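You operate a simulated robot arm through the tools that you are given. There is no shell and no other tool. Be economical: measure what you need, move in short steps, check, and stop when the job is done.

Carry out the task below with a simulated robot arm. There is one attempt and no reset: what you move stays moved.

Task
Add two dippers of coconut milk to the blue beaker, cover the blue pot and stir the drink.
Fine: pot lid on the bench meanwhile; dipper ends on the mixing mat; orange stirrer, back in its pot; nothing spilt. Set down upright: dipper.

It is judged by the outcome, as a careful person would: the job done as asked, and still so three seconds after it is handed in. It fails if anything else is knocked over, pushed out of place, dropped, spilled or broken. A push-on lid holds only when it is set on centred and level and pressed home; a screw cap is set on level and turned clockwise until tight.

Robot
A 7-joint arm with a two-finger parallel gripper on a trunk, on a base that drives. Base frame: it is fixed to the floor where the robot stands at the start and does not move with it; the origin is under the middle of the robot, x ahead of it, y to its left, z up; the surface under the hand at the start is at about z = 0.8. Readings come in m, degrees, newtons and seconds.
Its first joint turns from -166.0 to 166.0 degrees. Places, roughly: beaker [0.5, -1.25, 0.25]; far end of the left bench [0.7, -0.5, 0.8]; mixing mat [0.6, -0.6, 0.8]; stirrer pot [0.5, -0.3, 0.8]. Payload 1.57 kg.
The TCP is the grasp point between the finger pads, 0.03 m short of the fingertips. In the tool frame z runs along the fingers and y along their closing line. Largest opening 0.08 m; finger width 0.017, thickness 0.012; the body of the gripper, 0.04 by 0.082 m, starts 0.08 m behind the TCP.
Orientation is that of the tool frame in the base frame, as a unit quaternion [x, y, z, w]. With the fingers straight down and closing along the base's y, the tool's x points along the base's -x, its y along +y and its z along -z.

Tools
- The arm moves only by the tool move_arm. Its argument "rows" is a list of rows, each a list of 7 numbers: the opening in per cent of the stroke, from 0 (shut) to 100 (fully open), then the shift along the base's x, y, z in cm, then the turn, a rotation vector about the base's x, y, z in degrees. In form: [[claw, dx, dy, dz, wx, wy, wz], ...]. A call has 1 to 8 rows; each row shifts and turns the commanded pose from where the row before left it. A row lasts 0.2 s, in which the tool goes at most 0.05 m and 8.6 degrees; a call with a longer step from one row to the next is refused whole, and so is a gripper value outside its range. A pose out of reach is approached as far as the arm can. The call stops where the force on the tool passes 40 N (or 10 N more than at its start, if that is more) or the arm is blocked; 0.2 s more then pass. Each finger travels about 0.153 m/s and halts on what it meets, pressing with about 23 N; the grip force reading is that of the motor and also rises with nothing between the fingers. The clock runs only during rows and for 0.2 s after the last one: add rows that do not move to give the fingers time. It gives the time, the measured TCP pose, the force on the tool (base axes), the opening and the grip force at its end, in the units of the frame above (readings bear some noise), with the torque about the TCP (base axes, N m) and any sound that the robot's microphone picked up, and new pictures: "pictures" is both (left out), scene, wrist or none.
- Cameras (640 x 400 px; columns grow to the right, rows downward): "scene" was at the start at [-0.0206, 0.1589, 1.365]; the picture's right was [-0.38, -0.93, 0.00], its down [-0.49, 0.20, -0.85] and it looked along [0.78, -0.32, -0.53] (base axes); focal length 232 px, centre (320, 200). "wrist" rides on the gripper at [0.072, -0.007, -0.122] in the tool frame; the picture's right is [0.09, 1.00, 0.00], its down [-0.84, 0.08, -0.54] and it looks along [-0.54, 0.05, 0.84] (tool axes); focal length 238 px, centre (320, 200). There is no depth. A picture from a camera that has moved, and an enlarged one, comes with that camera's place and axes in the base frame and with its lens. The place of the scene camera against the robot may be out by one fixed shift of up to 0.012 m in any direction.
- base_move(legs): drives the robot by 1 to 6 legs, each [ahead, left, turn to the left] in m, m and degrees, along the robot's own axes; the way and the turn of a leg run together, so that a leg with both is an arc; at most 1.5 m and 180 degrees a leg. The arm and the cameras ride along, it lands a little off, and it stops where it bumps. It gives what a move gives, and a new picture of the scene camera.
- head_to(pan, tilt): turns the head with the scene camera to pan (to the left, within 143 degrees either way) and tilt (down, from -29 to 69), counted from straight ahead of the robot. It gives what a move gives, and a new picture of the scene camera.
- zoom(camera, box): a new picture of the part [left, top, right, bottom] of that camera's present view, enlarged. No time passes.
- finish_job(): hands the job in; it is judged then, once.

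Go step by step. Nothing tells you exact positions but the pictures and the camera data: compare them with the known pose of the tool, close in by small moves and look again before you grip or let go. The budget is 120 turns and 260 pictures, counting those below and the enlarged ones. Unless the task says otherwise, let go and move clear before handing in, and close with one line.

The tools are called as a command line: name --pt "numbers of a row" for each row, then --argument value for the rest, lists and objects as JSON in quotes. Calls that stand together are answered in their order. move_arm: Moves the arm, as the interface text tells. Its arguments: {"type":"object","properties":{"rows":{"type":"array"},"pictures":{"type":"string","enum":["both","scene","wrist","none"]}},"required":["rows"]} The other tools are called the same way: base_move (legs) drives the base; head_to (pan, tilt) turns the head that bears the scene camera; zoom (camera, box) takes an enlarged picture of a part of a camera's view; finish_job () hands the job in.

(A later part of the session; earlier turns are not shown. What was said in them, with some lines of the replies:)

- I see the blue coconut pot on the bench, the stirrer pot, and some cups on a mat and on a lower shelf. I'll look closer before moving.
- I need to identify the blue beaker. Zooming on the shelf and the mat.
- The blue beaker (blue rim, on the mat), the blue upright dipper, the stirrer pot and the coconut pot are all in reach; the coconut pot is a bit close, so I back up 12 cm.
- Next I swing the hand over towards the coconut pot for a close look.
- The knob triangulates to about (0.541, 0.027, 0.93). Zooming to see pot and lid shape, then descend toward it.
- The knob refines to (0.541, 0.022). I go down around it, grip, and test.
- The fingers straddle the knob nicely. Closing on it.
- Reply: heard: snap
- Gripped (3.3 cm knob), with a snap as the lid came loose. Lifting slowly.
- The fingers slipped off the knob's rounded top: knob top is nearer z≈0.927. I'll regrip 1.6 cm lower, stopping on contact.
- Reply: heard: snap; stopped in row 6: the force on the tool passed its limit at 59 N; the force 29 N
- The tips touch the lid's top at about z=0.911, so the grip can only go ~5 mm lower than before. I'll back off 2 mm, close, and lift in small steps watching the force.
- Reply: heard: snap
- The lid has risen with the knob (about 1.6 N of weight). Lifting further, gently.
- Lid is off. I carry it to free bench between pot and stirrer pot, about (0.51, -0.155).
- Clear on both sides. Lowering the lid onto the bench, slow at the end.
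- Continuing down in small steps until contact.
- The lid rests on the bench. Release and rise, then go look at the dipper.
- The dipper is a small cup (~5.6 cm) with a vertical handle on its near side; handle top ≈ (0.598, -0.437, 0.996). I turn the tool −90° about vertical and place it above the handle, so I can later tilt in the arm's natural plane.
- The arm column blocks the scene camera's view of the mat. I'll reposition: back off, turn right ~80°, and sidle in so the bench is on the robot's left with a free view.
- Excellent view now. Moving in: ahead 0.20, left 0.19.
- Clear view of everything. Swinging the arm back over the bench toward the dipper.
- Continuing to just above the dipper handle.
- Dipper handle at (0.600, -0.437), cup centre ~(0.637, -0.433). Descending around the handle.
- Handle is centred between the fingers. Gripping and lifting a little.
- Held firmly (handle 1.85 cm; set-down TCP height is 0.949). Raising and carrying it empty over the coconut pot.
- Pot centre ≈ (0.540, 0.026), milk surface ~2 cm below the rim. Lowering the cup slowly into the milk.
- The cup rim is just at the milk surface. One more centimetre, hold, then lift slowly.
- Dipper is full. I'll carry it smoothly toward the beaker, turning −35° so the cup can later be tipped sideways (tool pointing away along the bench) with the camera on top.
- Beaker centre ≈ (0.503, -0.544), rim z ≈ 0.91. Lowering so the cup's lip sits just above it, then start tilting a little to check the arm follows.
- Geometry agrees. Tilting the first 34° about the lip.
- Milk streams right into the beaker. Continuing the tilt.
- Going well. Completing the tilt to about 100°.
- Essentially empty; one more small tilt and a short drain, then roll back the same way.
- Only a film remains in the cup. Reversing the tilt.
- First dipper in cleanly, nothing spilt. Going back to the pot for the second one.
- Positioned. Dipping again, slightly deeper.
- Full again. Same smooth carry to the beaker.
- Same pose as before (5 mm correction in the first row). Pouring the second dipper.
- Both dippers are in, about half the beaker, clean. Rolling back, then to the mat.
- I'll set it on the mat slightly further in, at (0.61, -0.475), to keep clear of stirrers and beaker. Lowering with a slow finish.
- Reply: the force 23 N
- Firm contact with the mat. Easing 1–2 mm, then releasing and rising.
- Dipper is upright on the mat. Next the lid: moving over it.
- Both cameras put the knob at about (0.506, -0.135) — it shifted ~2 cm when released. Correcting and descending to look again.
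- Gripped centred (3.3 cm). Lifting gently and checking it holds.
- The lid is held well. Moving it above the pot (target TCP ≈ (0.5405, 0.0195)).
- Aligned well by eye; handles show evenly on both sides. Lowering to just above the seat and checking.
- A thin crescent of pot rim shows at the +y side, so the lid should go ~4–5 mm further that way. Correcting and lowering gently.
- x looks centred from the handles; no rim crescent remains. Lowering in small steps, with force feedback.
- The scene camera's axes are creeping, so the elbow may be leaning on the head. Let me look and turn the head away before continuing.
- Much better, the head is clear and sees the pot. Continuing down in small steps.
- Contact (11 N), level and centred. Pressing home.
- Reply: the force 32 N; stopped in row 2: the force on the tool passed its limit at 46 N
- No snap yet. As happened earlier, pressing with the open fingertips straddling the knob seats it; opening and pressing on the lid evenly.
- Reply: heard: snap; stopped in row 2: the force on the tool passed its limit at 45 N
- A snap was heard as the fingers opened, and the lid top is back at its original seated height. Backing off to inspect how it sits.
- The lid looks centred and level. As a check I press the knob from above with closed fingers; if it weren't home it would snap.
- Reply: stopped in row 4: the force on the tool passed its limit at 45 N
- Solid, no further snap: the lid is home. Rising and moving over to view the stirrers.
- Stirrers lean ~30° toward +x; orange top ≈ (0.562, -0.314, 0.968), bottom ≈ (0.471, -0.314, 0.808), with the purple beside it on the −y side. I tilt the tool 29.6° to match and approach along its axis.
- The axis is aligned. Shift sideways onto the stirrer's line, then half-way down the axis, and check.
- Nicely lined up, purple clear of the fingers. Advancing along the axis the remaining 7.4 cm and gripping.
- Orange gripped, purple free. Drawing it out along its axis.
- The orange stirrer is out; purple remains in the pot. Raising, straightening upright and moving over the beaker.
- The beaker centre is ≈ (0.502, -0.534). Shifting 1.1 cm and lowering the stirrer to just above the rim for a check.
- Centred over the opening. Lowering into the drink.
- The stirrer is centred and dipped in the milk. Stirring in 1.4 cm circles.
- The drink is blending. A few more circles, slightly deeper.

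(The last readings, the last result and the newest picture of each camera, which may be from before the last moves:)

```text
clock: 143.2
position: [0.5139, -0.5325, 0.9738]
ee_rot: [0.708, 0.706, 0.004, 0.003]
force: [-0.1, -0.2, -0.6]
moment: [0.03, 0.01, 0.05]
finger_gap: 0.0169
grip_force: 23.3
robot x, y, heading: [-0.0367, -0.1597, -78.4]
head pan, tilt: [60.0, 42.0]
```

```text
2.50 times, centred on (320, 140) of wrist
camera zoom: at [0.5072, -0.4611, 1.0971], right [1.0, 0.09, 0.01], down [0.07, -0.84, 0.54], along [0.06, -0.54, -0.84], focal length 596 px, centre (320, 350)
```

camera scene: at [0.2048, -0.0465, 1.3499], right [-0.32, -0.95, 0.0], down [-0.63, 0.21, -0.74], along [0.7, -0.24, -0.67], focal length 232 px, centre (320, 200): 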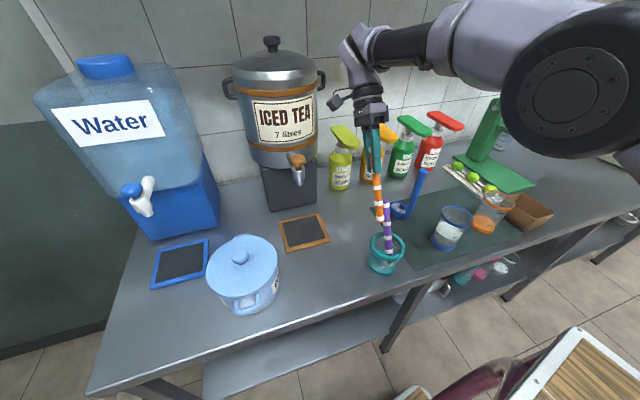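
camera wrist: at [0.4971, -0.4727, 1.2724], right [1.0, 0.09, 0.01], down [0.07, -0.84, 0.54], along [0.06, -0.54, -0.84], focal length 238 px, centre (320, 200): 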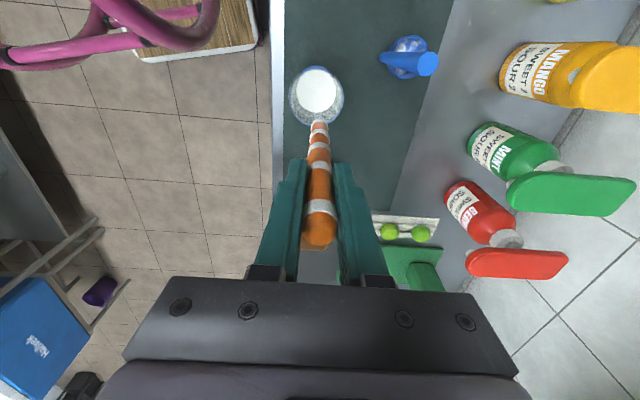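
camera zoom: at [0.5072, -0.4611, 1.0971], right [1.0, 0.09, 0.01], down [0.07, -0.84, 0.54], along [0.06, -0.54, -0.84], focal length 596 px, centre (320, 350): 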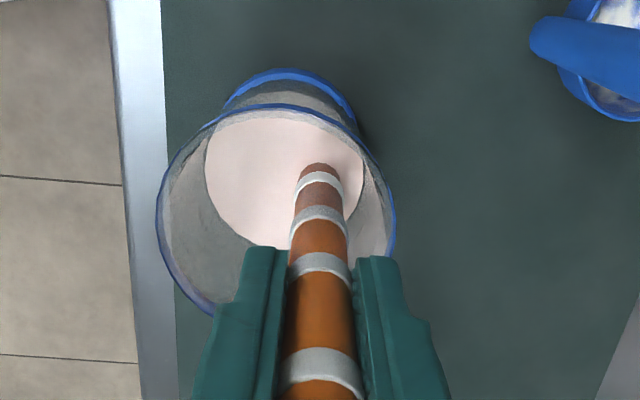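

Uniform pale pink — stirred. Withdrawing the stirrer straight up from the centre with a short drip pause.

move_arm --pt "0 -0.7 0 0 0 0 0" --pt "0 -0.5 0 0 0 0 0" --pt "0 0 0 1.5 0 0 0" --pt "0 0 0 2 0 0 0" --pt "0 0 0 2 0 0 0" --pt "0 0 0 0 0 0 0" --pt "0 0 0 0 0 0 0" --pt "0 0 0 0 0 0 0" --pictures "none"

move_arm --pt "0 0 0 0 0 0 0" --pt "0 0 0 0 0 0 0" --pt "0 0 0 3 0 0 0" --pt "0 0 0 4 0 0 0" --pt "0 0 0 4 0 0 0" --pt "0 0 0 1 0 0 0" --pt "0 0 0 0 0 0 0" --pictures "none"

zoom --camera "scene" --box '[370, 130, 530, 290]'

```text
clock: 145.0
position: [0.5027, -0.5325, 1.0312]
ee_rot: [0.708, 0.706, 0.005, 0.003]
force: [0.5, 0.0, -0.1]
moment: [-0.01, 0.0, 0.01]
finger_gap: 0.017
grip_force: 23.1
robot x, y, heading: [-0.0389, -0.1584, -78.6]
head pan, tilt: [60.0, 42.0]
```

```text
clock: 146.6
position: [0.5049, -0.5314, 1.1519]
ee_rot: [0.708, 0.706, 0.004, 0.003]
force: [-0.6, -0.5, -0.4]
moment: [0.03, 0.04, -0.03]
finger_gap: 0.0169
grip_force: 23.2
robot x, y, heading: [-0.0357, -0.1598, -78.7]
head pan, tilt: [60.0, 42.0]
```

```text
2.50 times, centred on (450, 210) of scene
camera zoom: at [0.2047, -0.0466, 1.3499], right [-0.32, -0.95, 0.0], down [-0.63, 0.21, -0.74], along [0.7, -0.24, -0.67], focal length 579 px, centre (-5, 175)
```

zoom: 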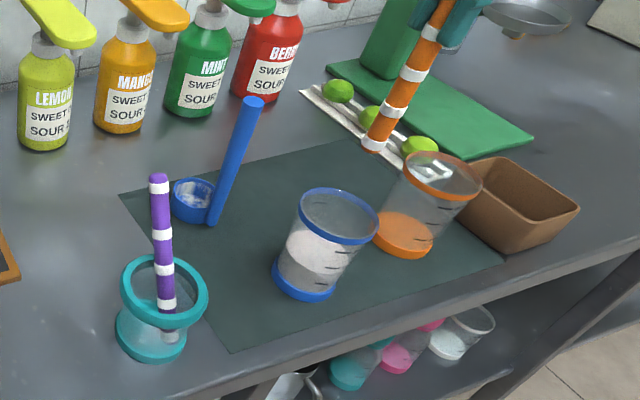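

Returning: re-tilting 29.6° and going above the stirrer pot.

move_arm --pt "0 1.7 3.65 0 0 4.93 0" --pt "0 1.7 3.65 0 0 4.93 0" --pt "0 1.7 3.65 0 0 4.93 0" --pt "0 1.7 3.65 0 0 4.93 0" --pt "0 1.7 3.65 0 0 4.93 0" --pt "0 1.0 3.65 0 0 4.93 0" --pt "0 0 0 -3 0 0 0" --pt "0 0 0 0 0 0 0" --pictures "wrist"

zoom --camera "wrist" --box '[220, 60, 420, 220]'

zoom --camera "scene" --box '[320, 130, 460, 290]'

```text
clock: 148.4
position: [0.5992, -0.313, 1.1195]
ee_rot: [0.686, 0.683, -0.177, -0.177]
force: [0.2, 0.3, -1.0]
moment: [0.02, 0.01, -0.04]
finger_gap: 0.0172
grip_force: 23.4
robot x, y, heading: [-0.039, -0.1617, -78.5]
head pan, tilt: [60.0, 42.0]
camera wrist: at [0.6523, -0.241, 1.2297], right [0.87, 0.09, -0.48], down [0.33, -0.84, 0.44], along [-0.37, -0.54, -0.76], focal length 238 px, centre (320, 200)
```

wrist: 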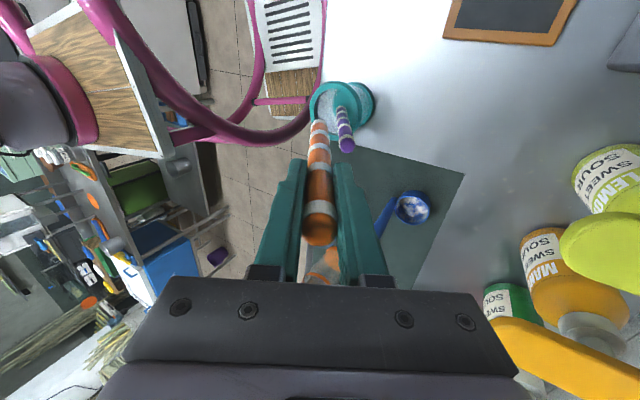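

```text
2.50 times, centred on (320, 140) of wrist
camera zoom: at [0.6523, -0.241, 1.2297], right [0.87, 0.09, -0.48], down [0.33, -0.84, 0.44], along [-0.37, -0.54, -0.76], focal length 596 px, centre (320, 350)
```

zoom: 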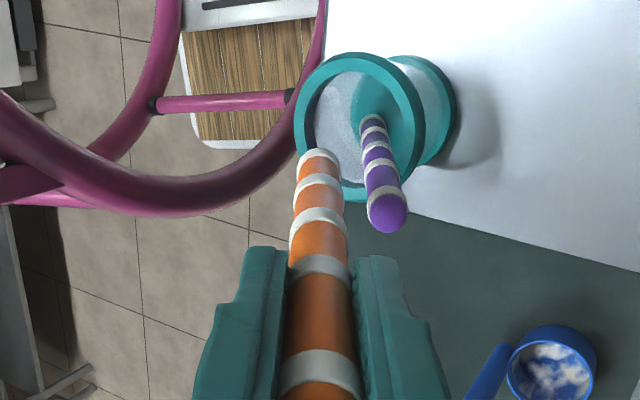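

```text
2.50 times, centred on (390, 210) of scene
camera zoom: at [0.2046, -0.0465, 1.3499], right [-0.32, -0.95, 0.0], down [-0.63, 0.21, -0.74], along [0.7, -0.24, -0.67], focal length 579 px, centre (145, 175)
```

zoom: 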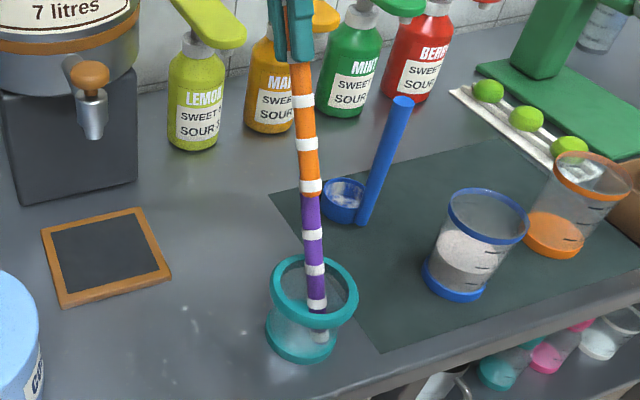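

Purple shifted only slightly; pot centre ≈ (0.493, -0.320). Aligning onto the original line (a few mm inward, away from purple) and lowering part way.

move_arm --pt "0 3.9 0.4 0 0 0 0" --pt "0 -1.71 0 -3 0 0 0" --pt "0 -1.71 0 -3 0 0 0" --pt "0 0 0 0 0 0 0" --pictures "none"

zoom --camera "wrist" --box '[220, 60, 420, 220]'

zoom --camera "scene" --box '[340, 170, 440, 290]'

```text
clock: 149.4
position: [0.5786, -0.3116, 1.061]
ee_rot: [0.686, 0.683, -0.177, -0.177]
force: [-0.1, 0.8, -0.1]
moment: [0.01, 0.04, 0.0]
finger_gap: 0.0168
grip_force: 22.8
out of reach, approached as far as the arm can: row 1
robot x, y, heading: [-0.0383, -0.1612, -78.7]
head pan, tilt: [60.0, 42.0]
```

```text
2.50 times, centred on (320, 140) of wrist
camera zoom: at [0.6321, -0.2396, 1.1704], right [0.87, 0.09, -0.48], down [0.33, -0.84, 0.44], along [-0.37, -0.54, -0.76], focal length 596 px, centre (320, 350)
```

zoom: 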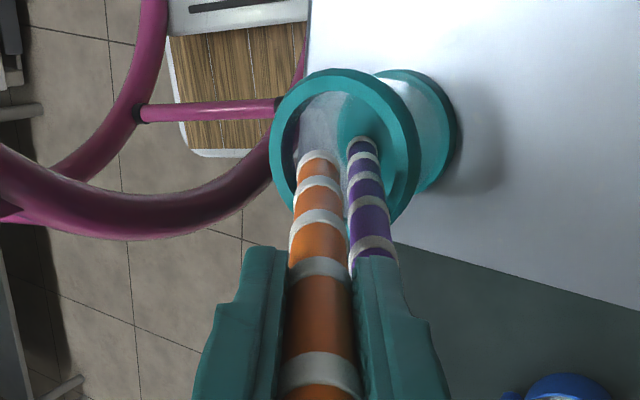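

```text
3.33 times, centred on (390, 230) of scene
camera zoom: at [0.2047, -0.0466, 1.3499], right [-0.32, -0.95, 0.0], down [-0.63, 0.21, -0.74], along [0.7, -0.24, -0.67], focal length 772 px, centre (87, 100)
```

zoom: 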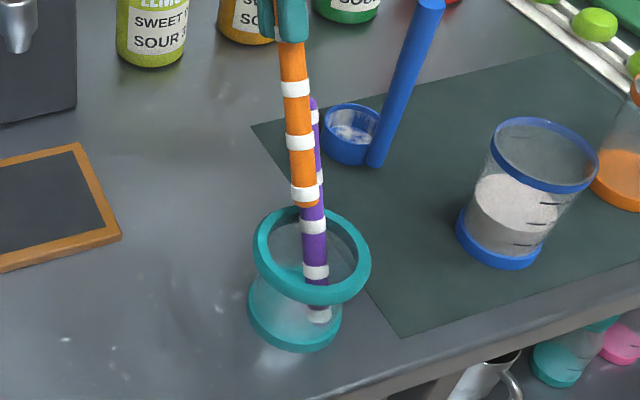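

Row 1 was out of reach at that height, so I'm ~2.6 cm short in x; at this lower height it was reachable before. Correcting.

move_arm --pt "0 1.3 0 0 0 0 0" --pt "0 1.3 0.2 0 0 0 0" --pt "0 0 0 0 0 0 0" --pictures "none"

zoom --camera "wrist" --box '[220, 60, 420, 220]'

zoom --camera "scene" --box '[340, 170, 440, 290]'

```text
clock: 150.2
position: [0.6046, -0.3082, 1.0592]
ee_rot: [0.686, 0.683, -0.176, -0.177]
force: [0.4, -0.6, -1.1]
moment: [-0.02, -0.03, 0.04]
finger_gap: 0.0166
grip_force: 23.0
robot x, y, heading: [-0.0357, -0.1608, -78.3]
head pan, tilt: [60.0, 42.0]
```

```text
2.50 times, centred on (320, 140) of wrist
camera zoom: at [0.6581, -0.2362, 1.1698], right [0.87, 0.09, -0.48], down [0.33, -0.84, 0.44], along [-0.37, -0.54, -0.76], focal length 596 px, centre (320, 350)
```

zoom: 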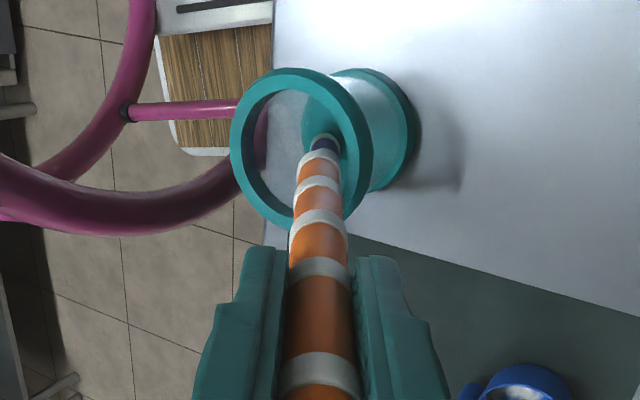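

```text
3.33 times, centred on (390, 230) of scene
camera zoom: at [0.2046, -0.0466, 1.3499], right [-0.32, -0.95, 0.0], down [-0.63, 0.21, -0.74], along [0.7, -0.24, -0.67], focal length 772 px, centre (87, 100)
```

zoom: 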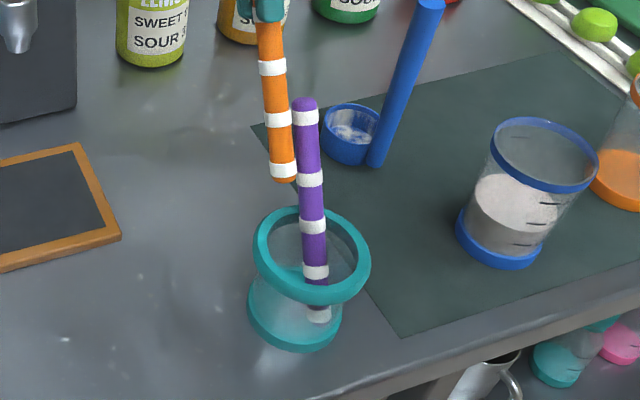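

Lined up beside the purple. Inserting along the axis, easing back onto the original line near the bottom.

move_arm --pt "0 -0.8 0 -1.35 0 0 0" --pt "0 -0.8 0 -1.35 0 0 0" --pt "0 -0.8 0 -1.35 0 0 0" --pt "0 -0.7 0 -1.35 0 0 0" --pt "0 0 0 0 0 0 0" --pictures "none"

zoom --camera "wrist" --box '[220, 60, 420, 220]'

zoom --camera "scene" --box '[340, 170, 440, 290]'

```text
clock: 151.4
position: [0.5747, -0.307, 1.0075]
ee_rot: [0.686, 0.683, -0.177, -0.178]
force: [-0.4, 0.7, -0.7]
moment: [0.01, 0.0, 0.03]
finger_gap: 0.0169
grip_force: 23.0
robot x, y, heading: [-0.0372, -0.1591, -78.2]
head pan, tilt: [60.0, 42.0]
```

```text
2.50 times, centred on (320, 140) of wrist
camera zoom: at [0.6266, -0.2367, 1.1165], right [0.87, 0.09, -0.48], down [0.33, -0.84, 0.44], along [-0.37, -0.54, -0.76], focal length 596 px, centre (320, 350)
```

zoom: 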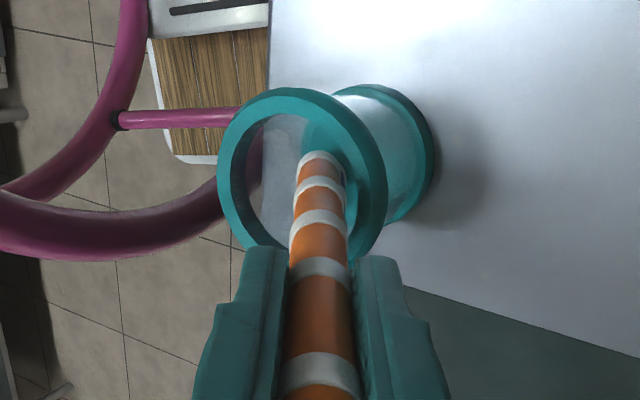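

```text
3.33 times, centred on (390, 230) of scene
camera zoom: at [0.2047, -0.0466, 1.3499], right [-0.32, -0.95, 0.0], down [-0.63, 0.21, -0.74], along [0.7, -0.24, -0.67], focal length 772 px, centre (87, 100)
```

zoom: 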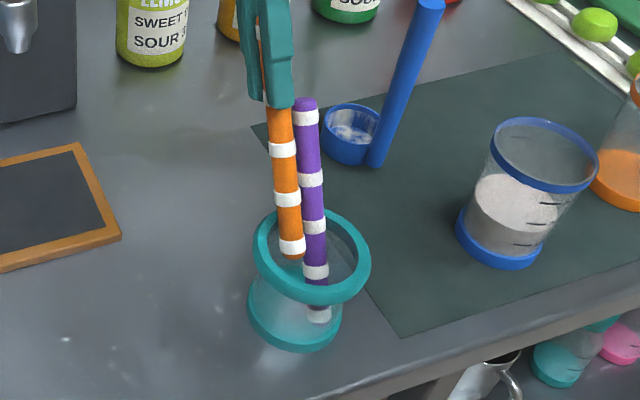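

The tip is inside the rim, beside the purple one, no contact. Continuing down.

move_arm --pt "0 -0.6 0 -1.35 0 0 0" --pt "0 -0.6 0 -1.35 0 0 0" --pt "0 -0.6 -0.1 -1.35 0 0 0" --pt "0 -0.55 -0.1 -1.2 0 0 0" --pt "0 0 0 0 0 0 0" --pictures "none"

zoom --camera "wrist" --box '[220, 60, 420, 220]'

zoom --camera "scene" --box '[340, 170, 440, 290]'

```text
clock: 152.6
position: [0.5483, -0.3119, 0.9548]
ee_rot: [0.686, 0.684, -0.176, -0.177]
force: [-0.2, -0.6, -0.7]
moment: [0.01, -0.01, 0.02]
finger_gap: 0.017
grip_force: 22.8
robot x, y, heading: [-0.036, -0.156, -78.8]
head pan, tilt: [60.0, 42.0]
```

```text
2.50 times, centred on (320, 140) of wrist
camera zoom: at [0.6023, -0.239, 1.0636], right [0.87, 0.09, -0.48], down [0.33, -0.84, 0.44], along [-0.37, -0.54, -0.76], focal length 596 px, centre (320, 350)
```

zoom: 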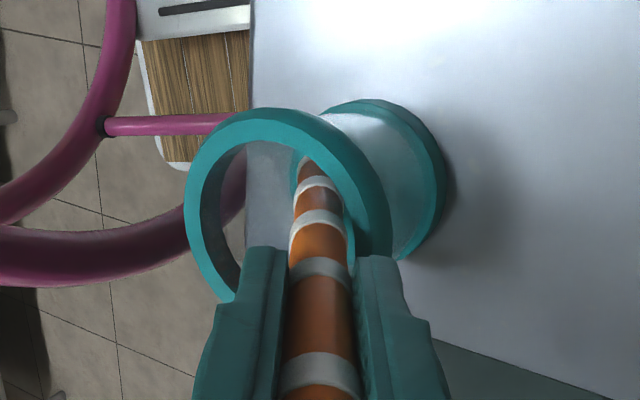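

```text
3.33 times, centred on (390, 230) of scene
camera zoom: at [0.2047, -0.0466, 1.3499], right [-0.32, -0.95, 0.0], down [-0.63, 0.21, -0.74], along [0.7, -0.24, -0.67], focal length 772 px, centre (87, 100)
```

zoom: 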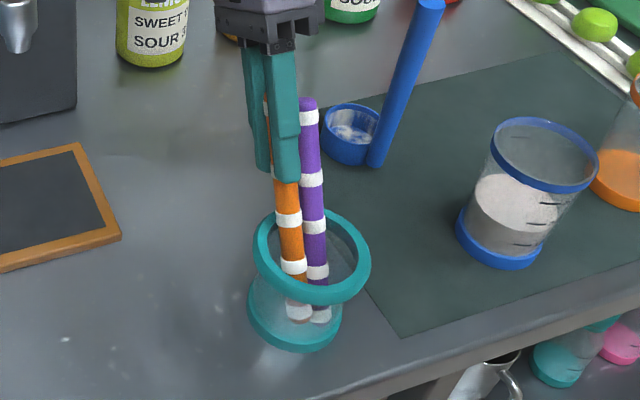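

Almost at original depth. Last 8 mm, then release gently and retreat along the axis.

move_arm --pt "0 -0.2 0 -0.4 0 0 0" --pt "0 -0.2 0 -0.4 0 0 0" --pt "0 0 0 0 0 0 0" --pictures "none"

move_arm --pt "28 0 0 0 0 0 0" --pt "35 0 0 0 0 0 0" --pt "50 0 0 0 0 0 0" --pt "70 0 0 0 0 0 0" --pt "70 0 0 0 0 0 0" --pictures "none"

zoom --camera "wrist" --box '[200, 80, 440, 280]'

zoom --camera "scene" --box '[340, 170, 440, 290]'

```text
clock: 153.4
position: [0.5451, -0.3101, 0.9457]
ee_rot: [0.686, 0.683, -0.176, -0.177]
force: [0.0, 0.2, -0.6]
moment: [0.04, -0.04, 0.0]
finger_gap: 0.0172
grip_force: 23.0
robot x, y, heading: [-0.0391, -0.1577, -78.6]
head pan, tilt: [60.0, 42.0]
```

```text
clock: 154.6
position: [0.5457, -0.3107, 0.9455]
ee_rot: [0.685, 0.684, -0.177, -0.178]
force: [-0.7, 0.8, 0.6]
moment: [0.01, -0.01, 0.01]
finger_gap: 0.0561
grip_force: 0.0
robot x, y, heading: [-0.0394, -0.1614, -78.5]
head pan, tilt: [60.0, 42.0]
```

```text
2.00 times, centred on (320, 180) of wrist
camera zoom: at [0.5987, -0.2389, 1.0553], right [0.87, 0.09, -0.48], down [0.33, -0.84, 0.44], along [-0.37, -0.54, -0.76], focal length 477 px, centre (320, 240)
```

zoom: 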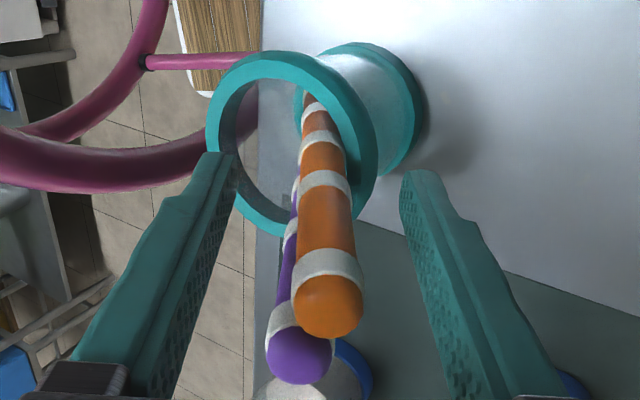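

```text
3.33 times, centred on (390, 230) of scene
camera zoom: at [0.2047, -0.0466, 1.3499], right [-0.32, -0.95, 0.0], down [-0.63, 0.21, -0.74], along [0.7, -0.24, -0.67], focal length 772 px, centre (87, 100)
```

zoom: 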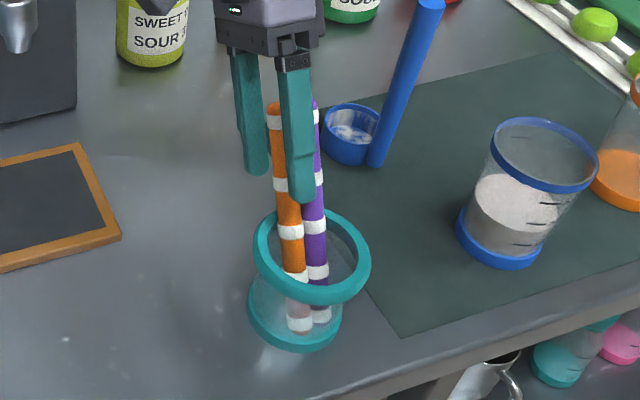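

Both stirrers stand in their pot. Retreating along the axis, then straight up and clear.

move_arm --pt "70 1.0 0 1.74 0 0 0" --pt "70 1.5 0 2.6 0 0 0" --pt "70 1.5 0 2.6 0 0 0" --pt "70 1.0 0 2.5 0 0 0" --pt "70 0 0 4 0 0 0" --pt "70 -1 3 2 0 -7.4 0" --pt "70 -1 4 0 0 -7.4 0" --pt "70 -1 4 0 0 -7.4 0" --pictures "scene"

zoom --camera "scene" --box '[340, 150, 560, 290]'

zoom --camera "scene" --box '[180, 210, 340, 320]'

```text
clock: 156.4
position: [0.5653, -0.2023, 1.1007]
ee_rot: [0.708, 0.704, -0.041, -0.042]
force: [1.4, -0.7, -0.3]
moment: [0.08, 0.07, -0.01]
finger_gap: 0.0557
grip_force: 0.0
robot x, y, heading: [-0.035, -0.1578, -78.6]
head pan, tilt: [60.0, 42.0]
camera scene: at [0.2052, -0.0472, 1.3498], right [-0.32, -0.95, 0.0], down [-0.63, 0.21, -0.74], along [0.7, -0.24, -0.67], focal length 232 px, centre (320, 200)
```

scene: 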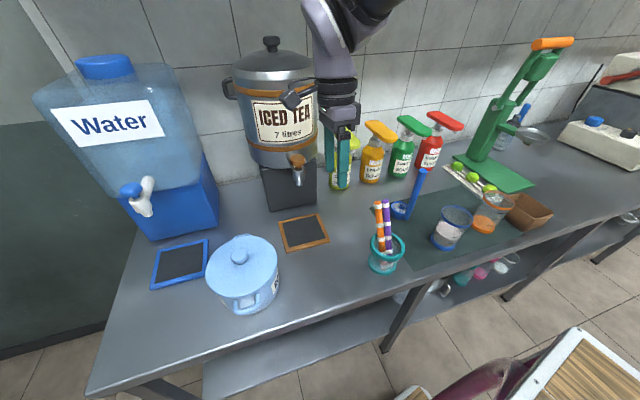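

```text
2.86 times, centred on (450, 220) of scene
camera zoom: at [0.2052, -0.0472, 1.3498], right [-0.32, -0.95, 0.0], down [-0.63, 0.21, -0.74], along [0.7, -0.24, -0.67], focal length 662 px, centre (-51, 143)
```

zoom: 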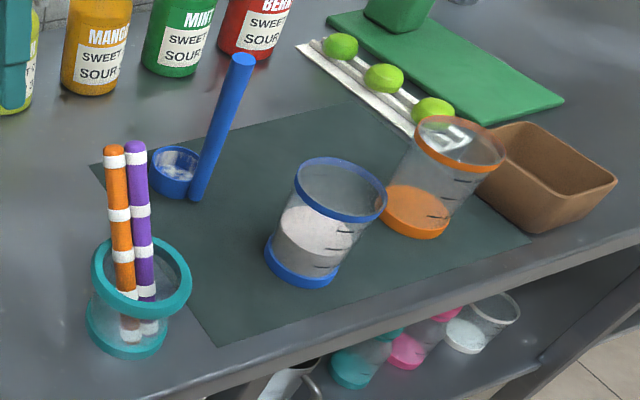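

```text
3.64 times, centred on (260, 265) of scene
camera zoom: at [0.2052, -0.0472, 1.3498], right [-0.32, -0.95, 0.0], down [-0.63, 0.21, -0.74], along [0.7, -0.24, -0.67], focal length 842 px, centre (538, -36)
```

zoom: 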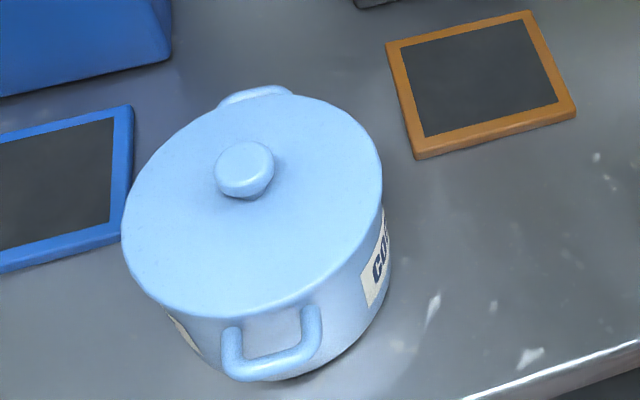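

Everything is in place: the beaker has two dippers and is stirred, the lid is home, the dipper is upright on the mat, and the orange stirrer is back with the purple one. The arm is clear, so I'm handing in.

finish_job

```text
The job is handed in.
```

I added two dippers of coconut milk to the blue beaker, pressed the lid back onto the blue pot and stirred the drink. The dipper stands upright on the mixing mat, the orange stirrer is back in its pot, and I saw no spills.
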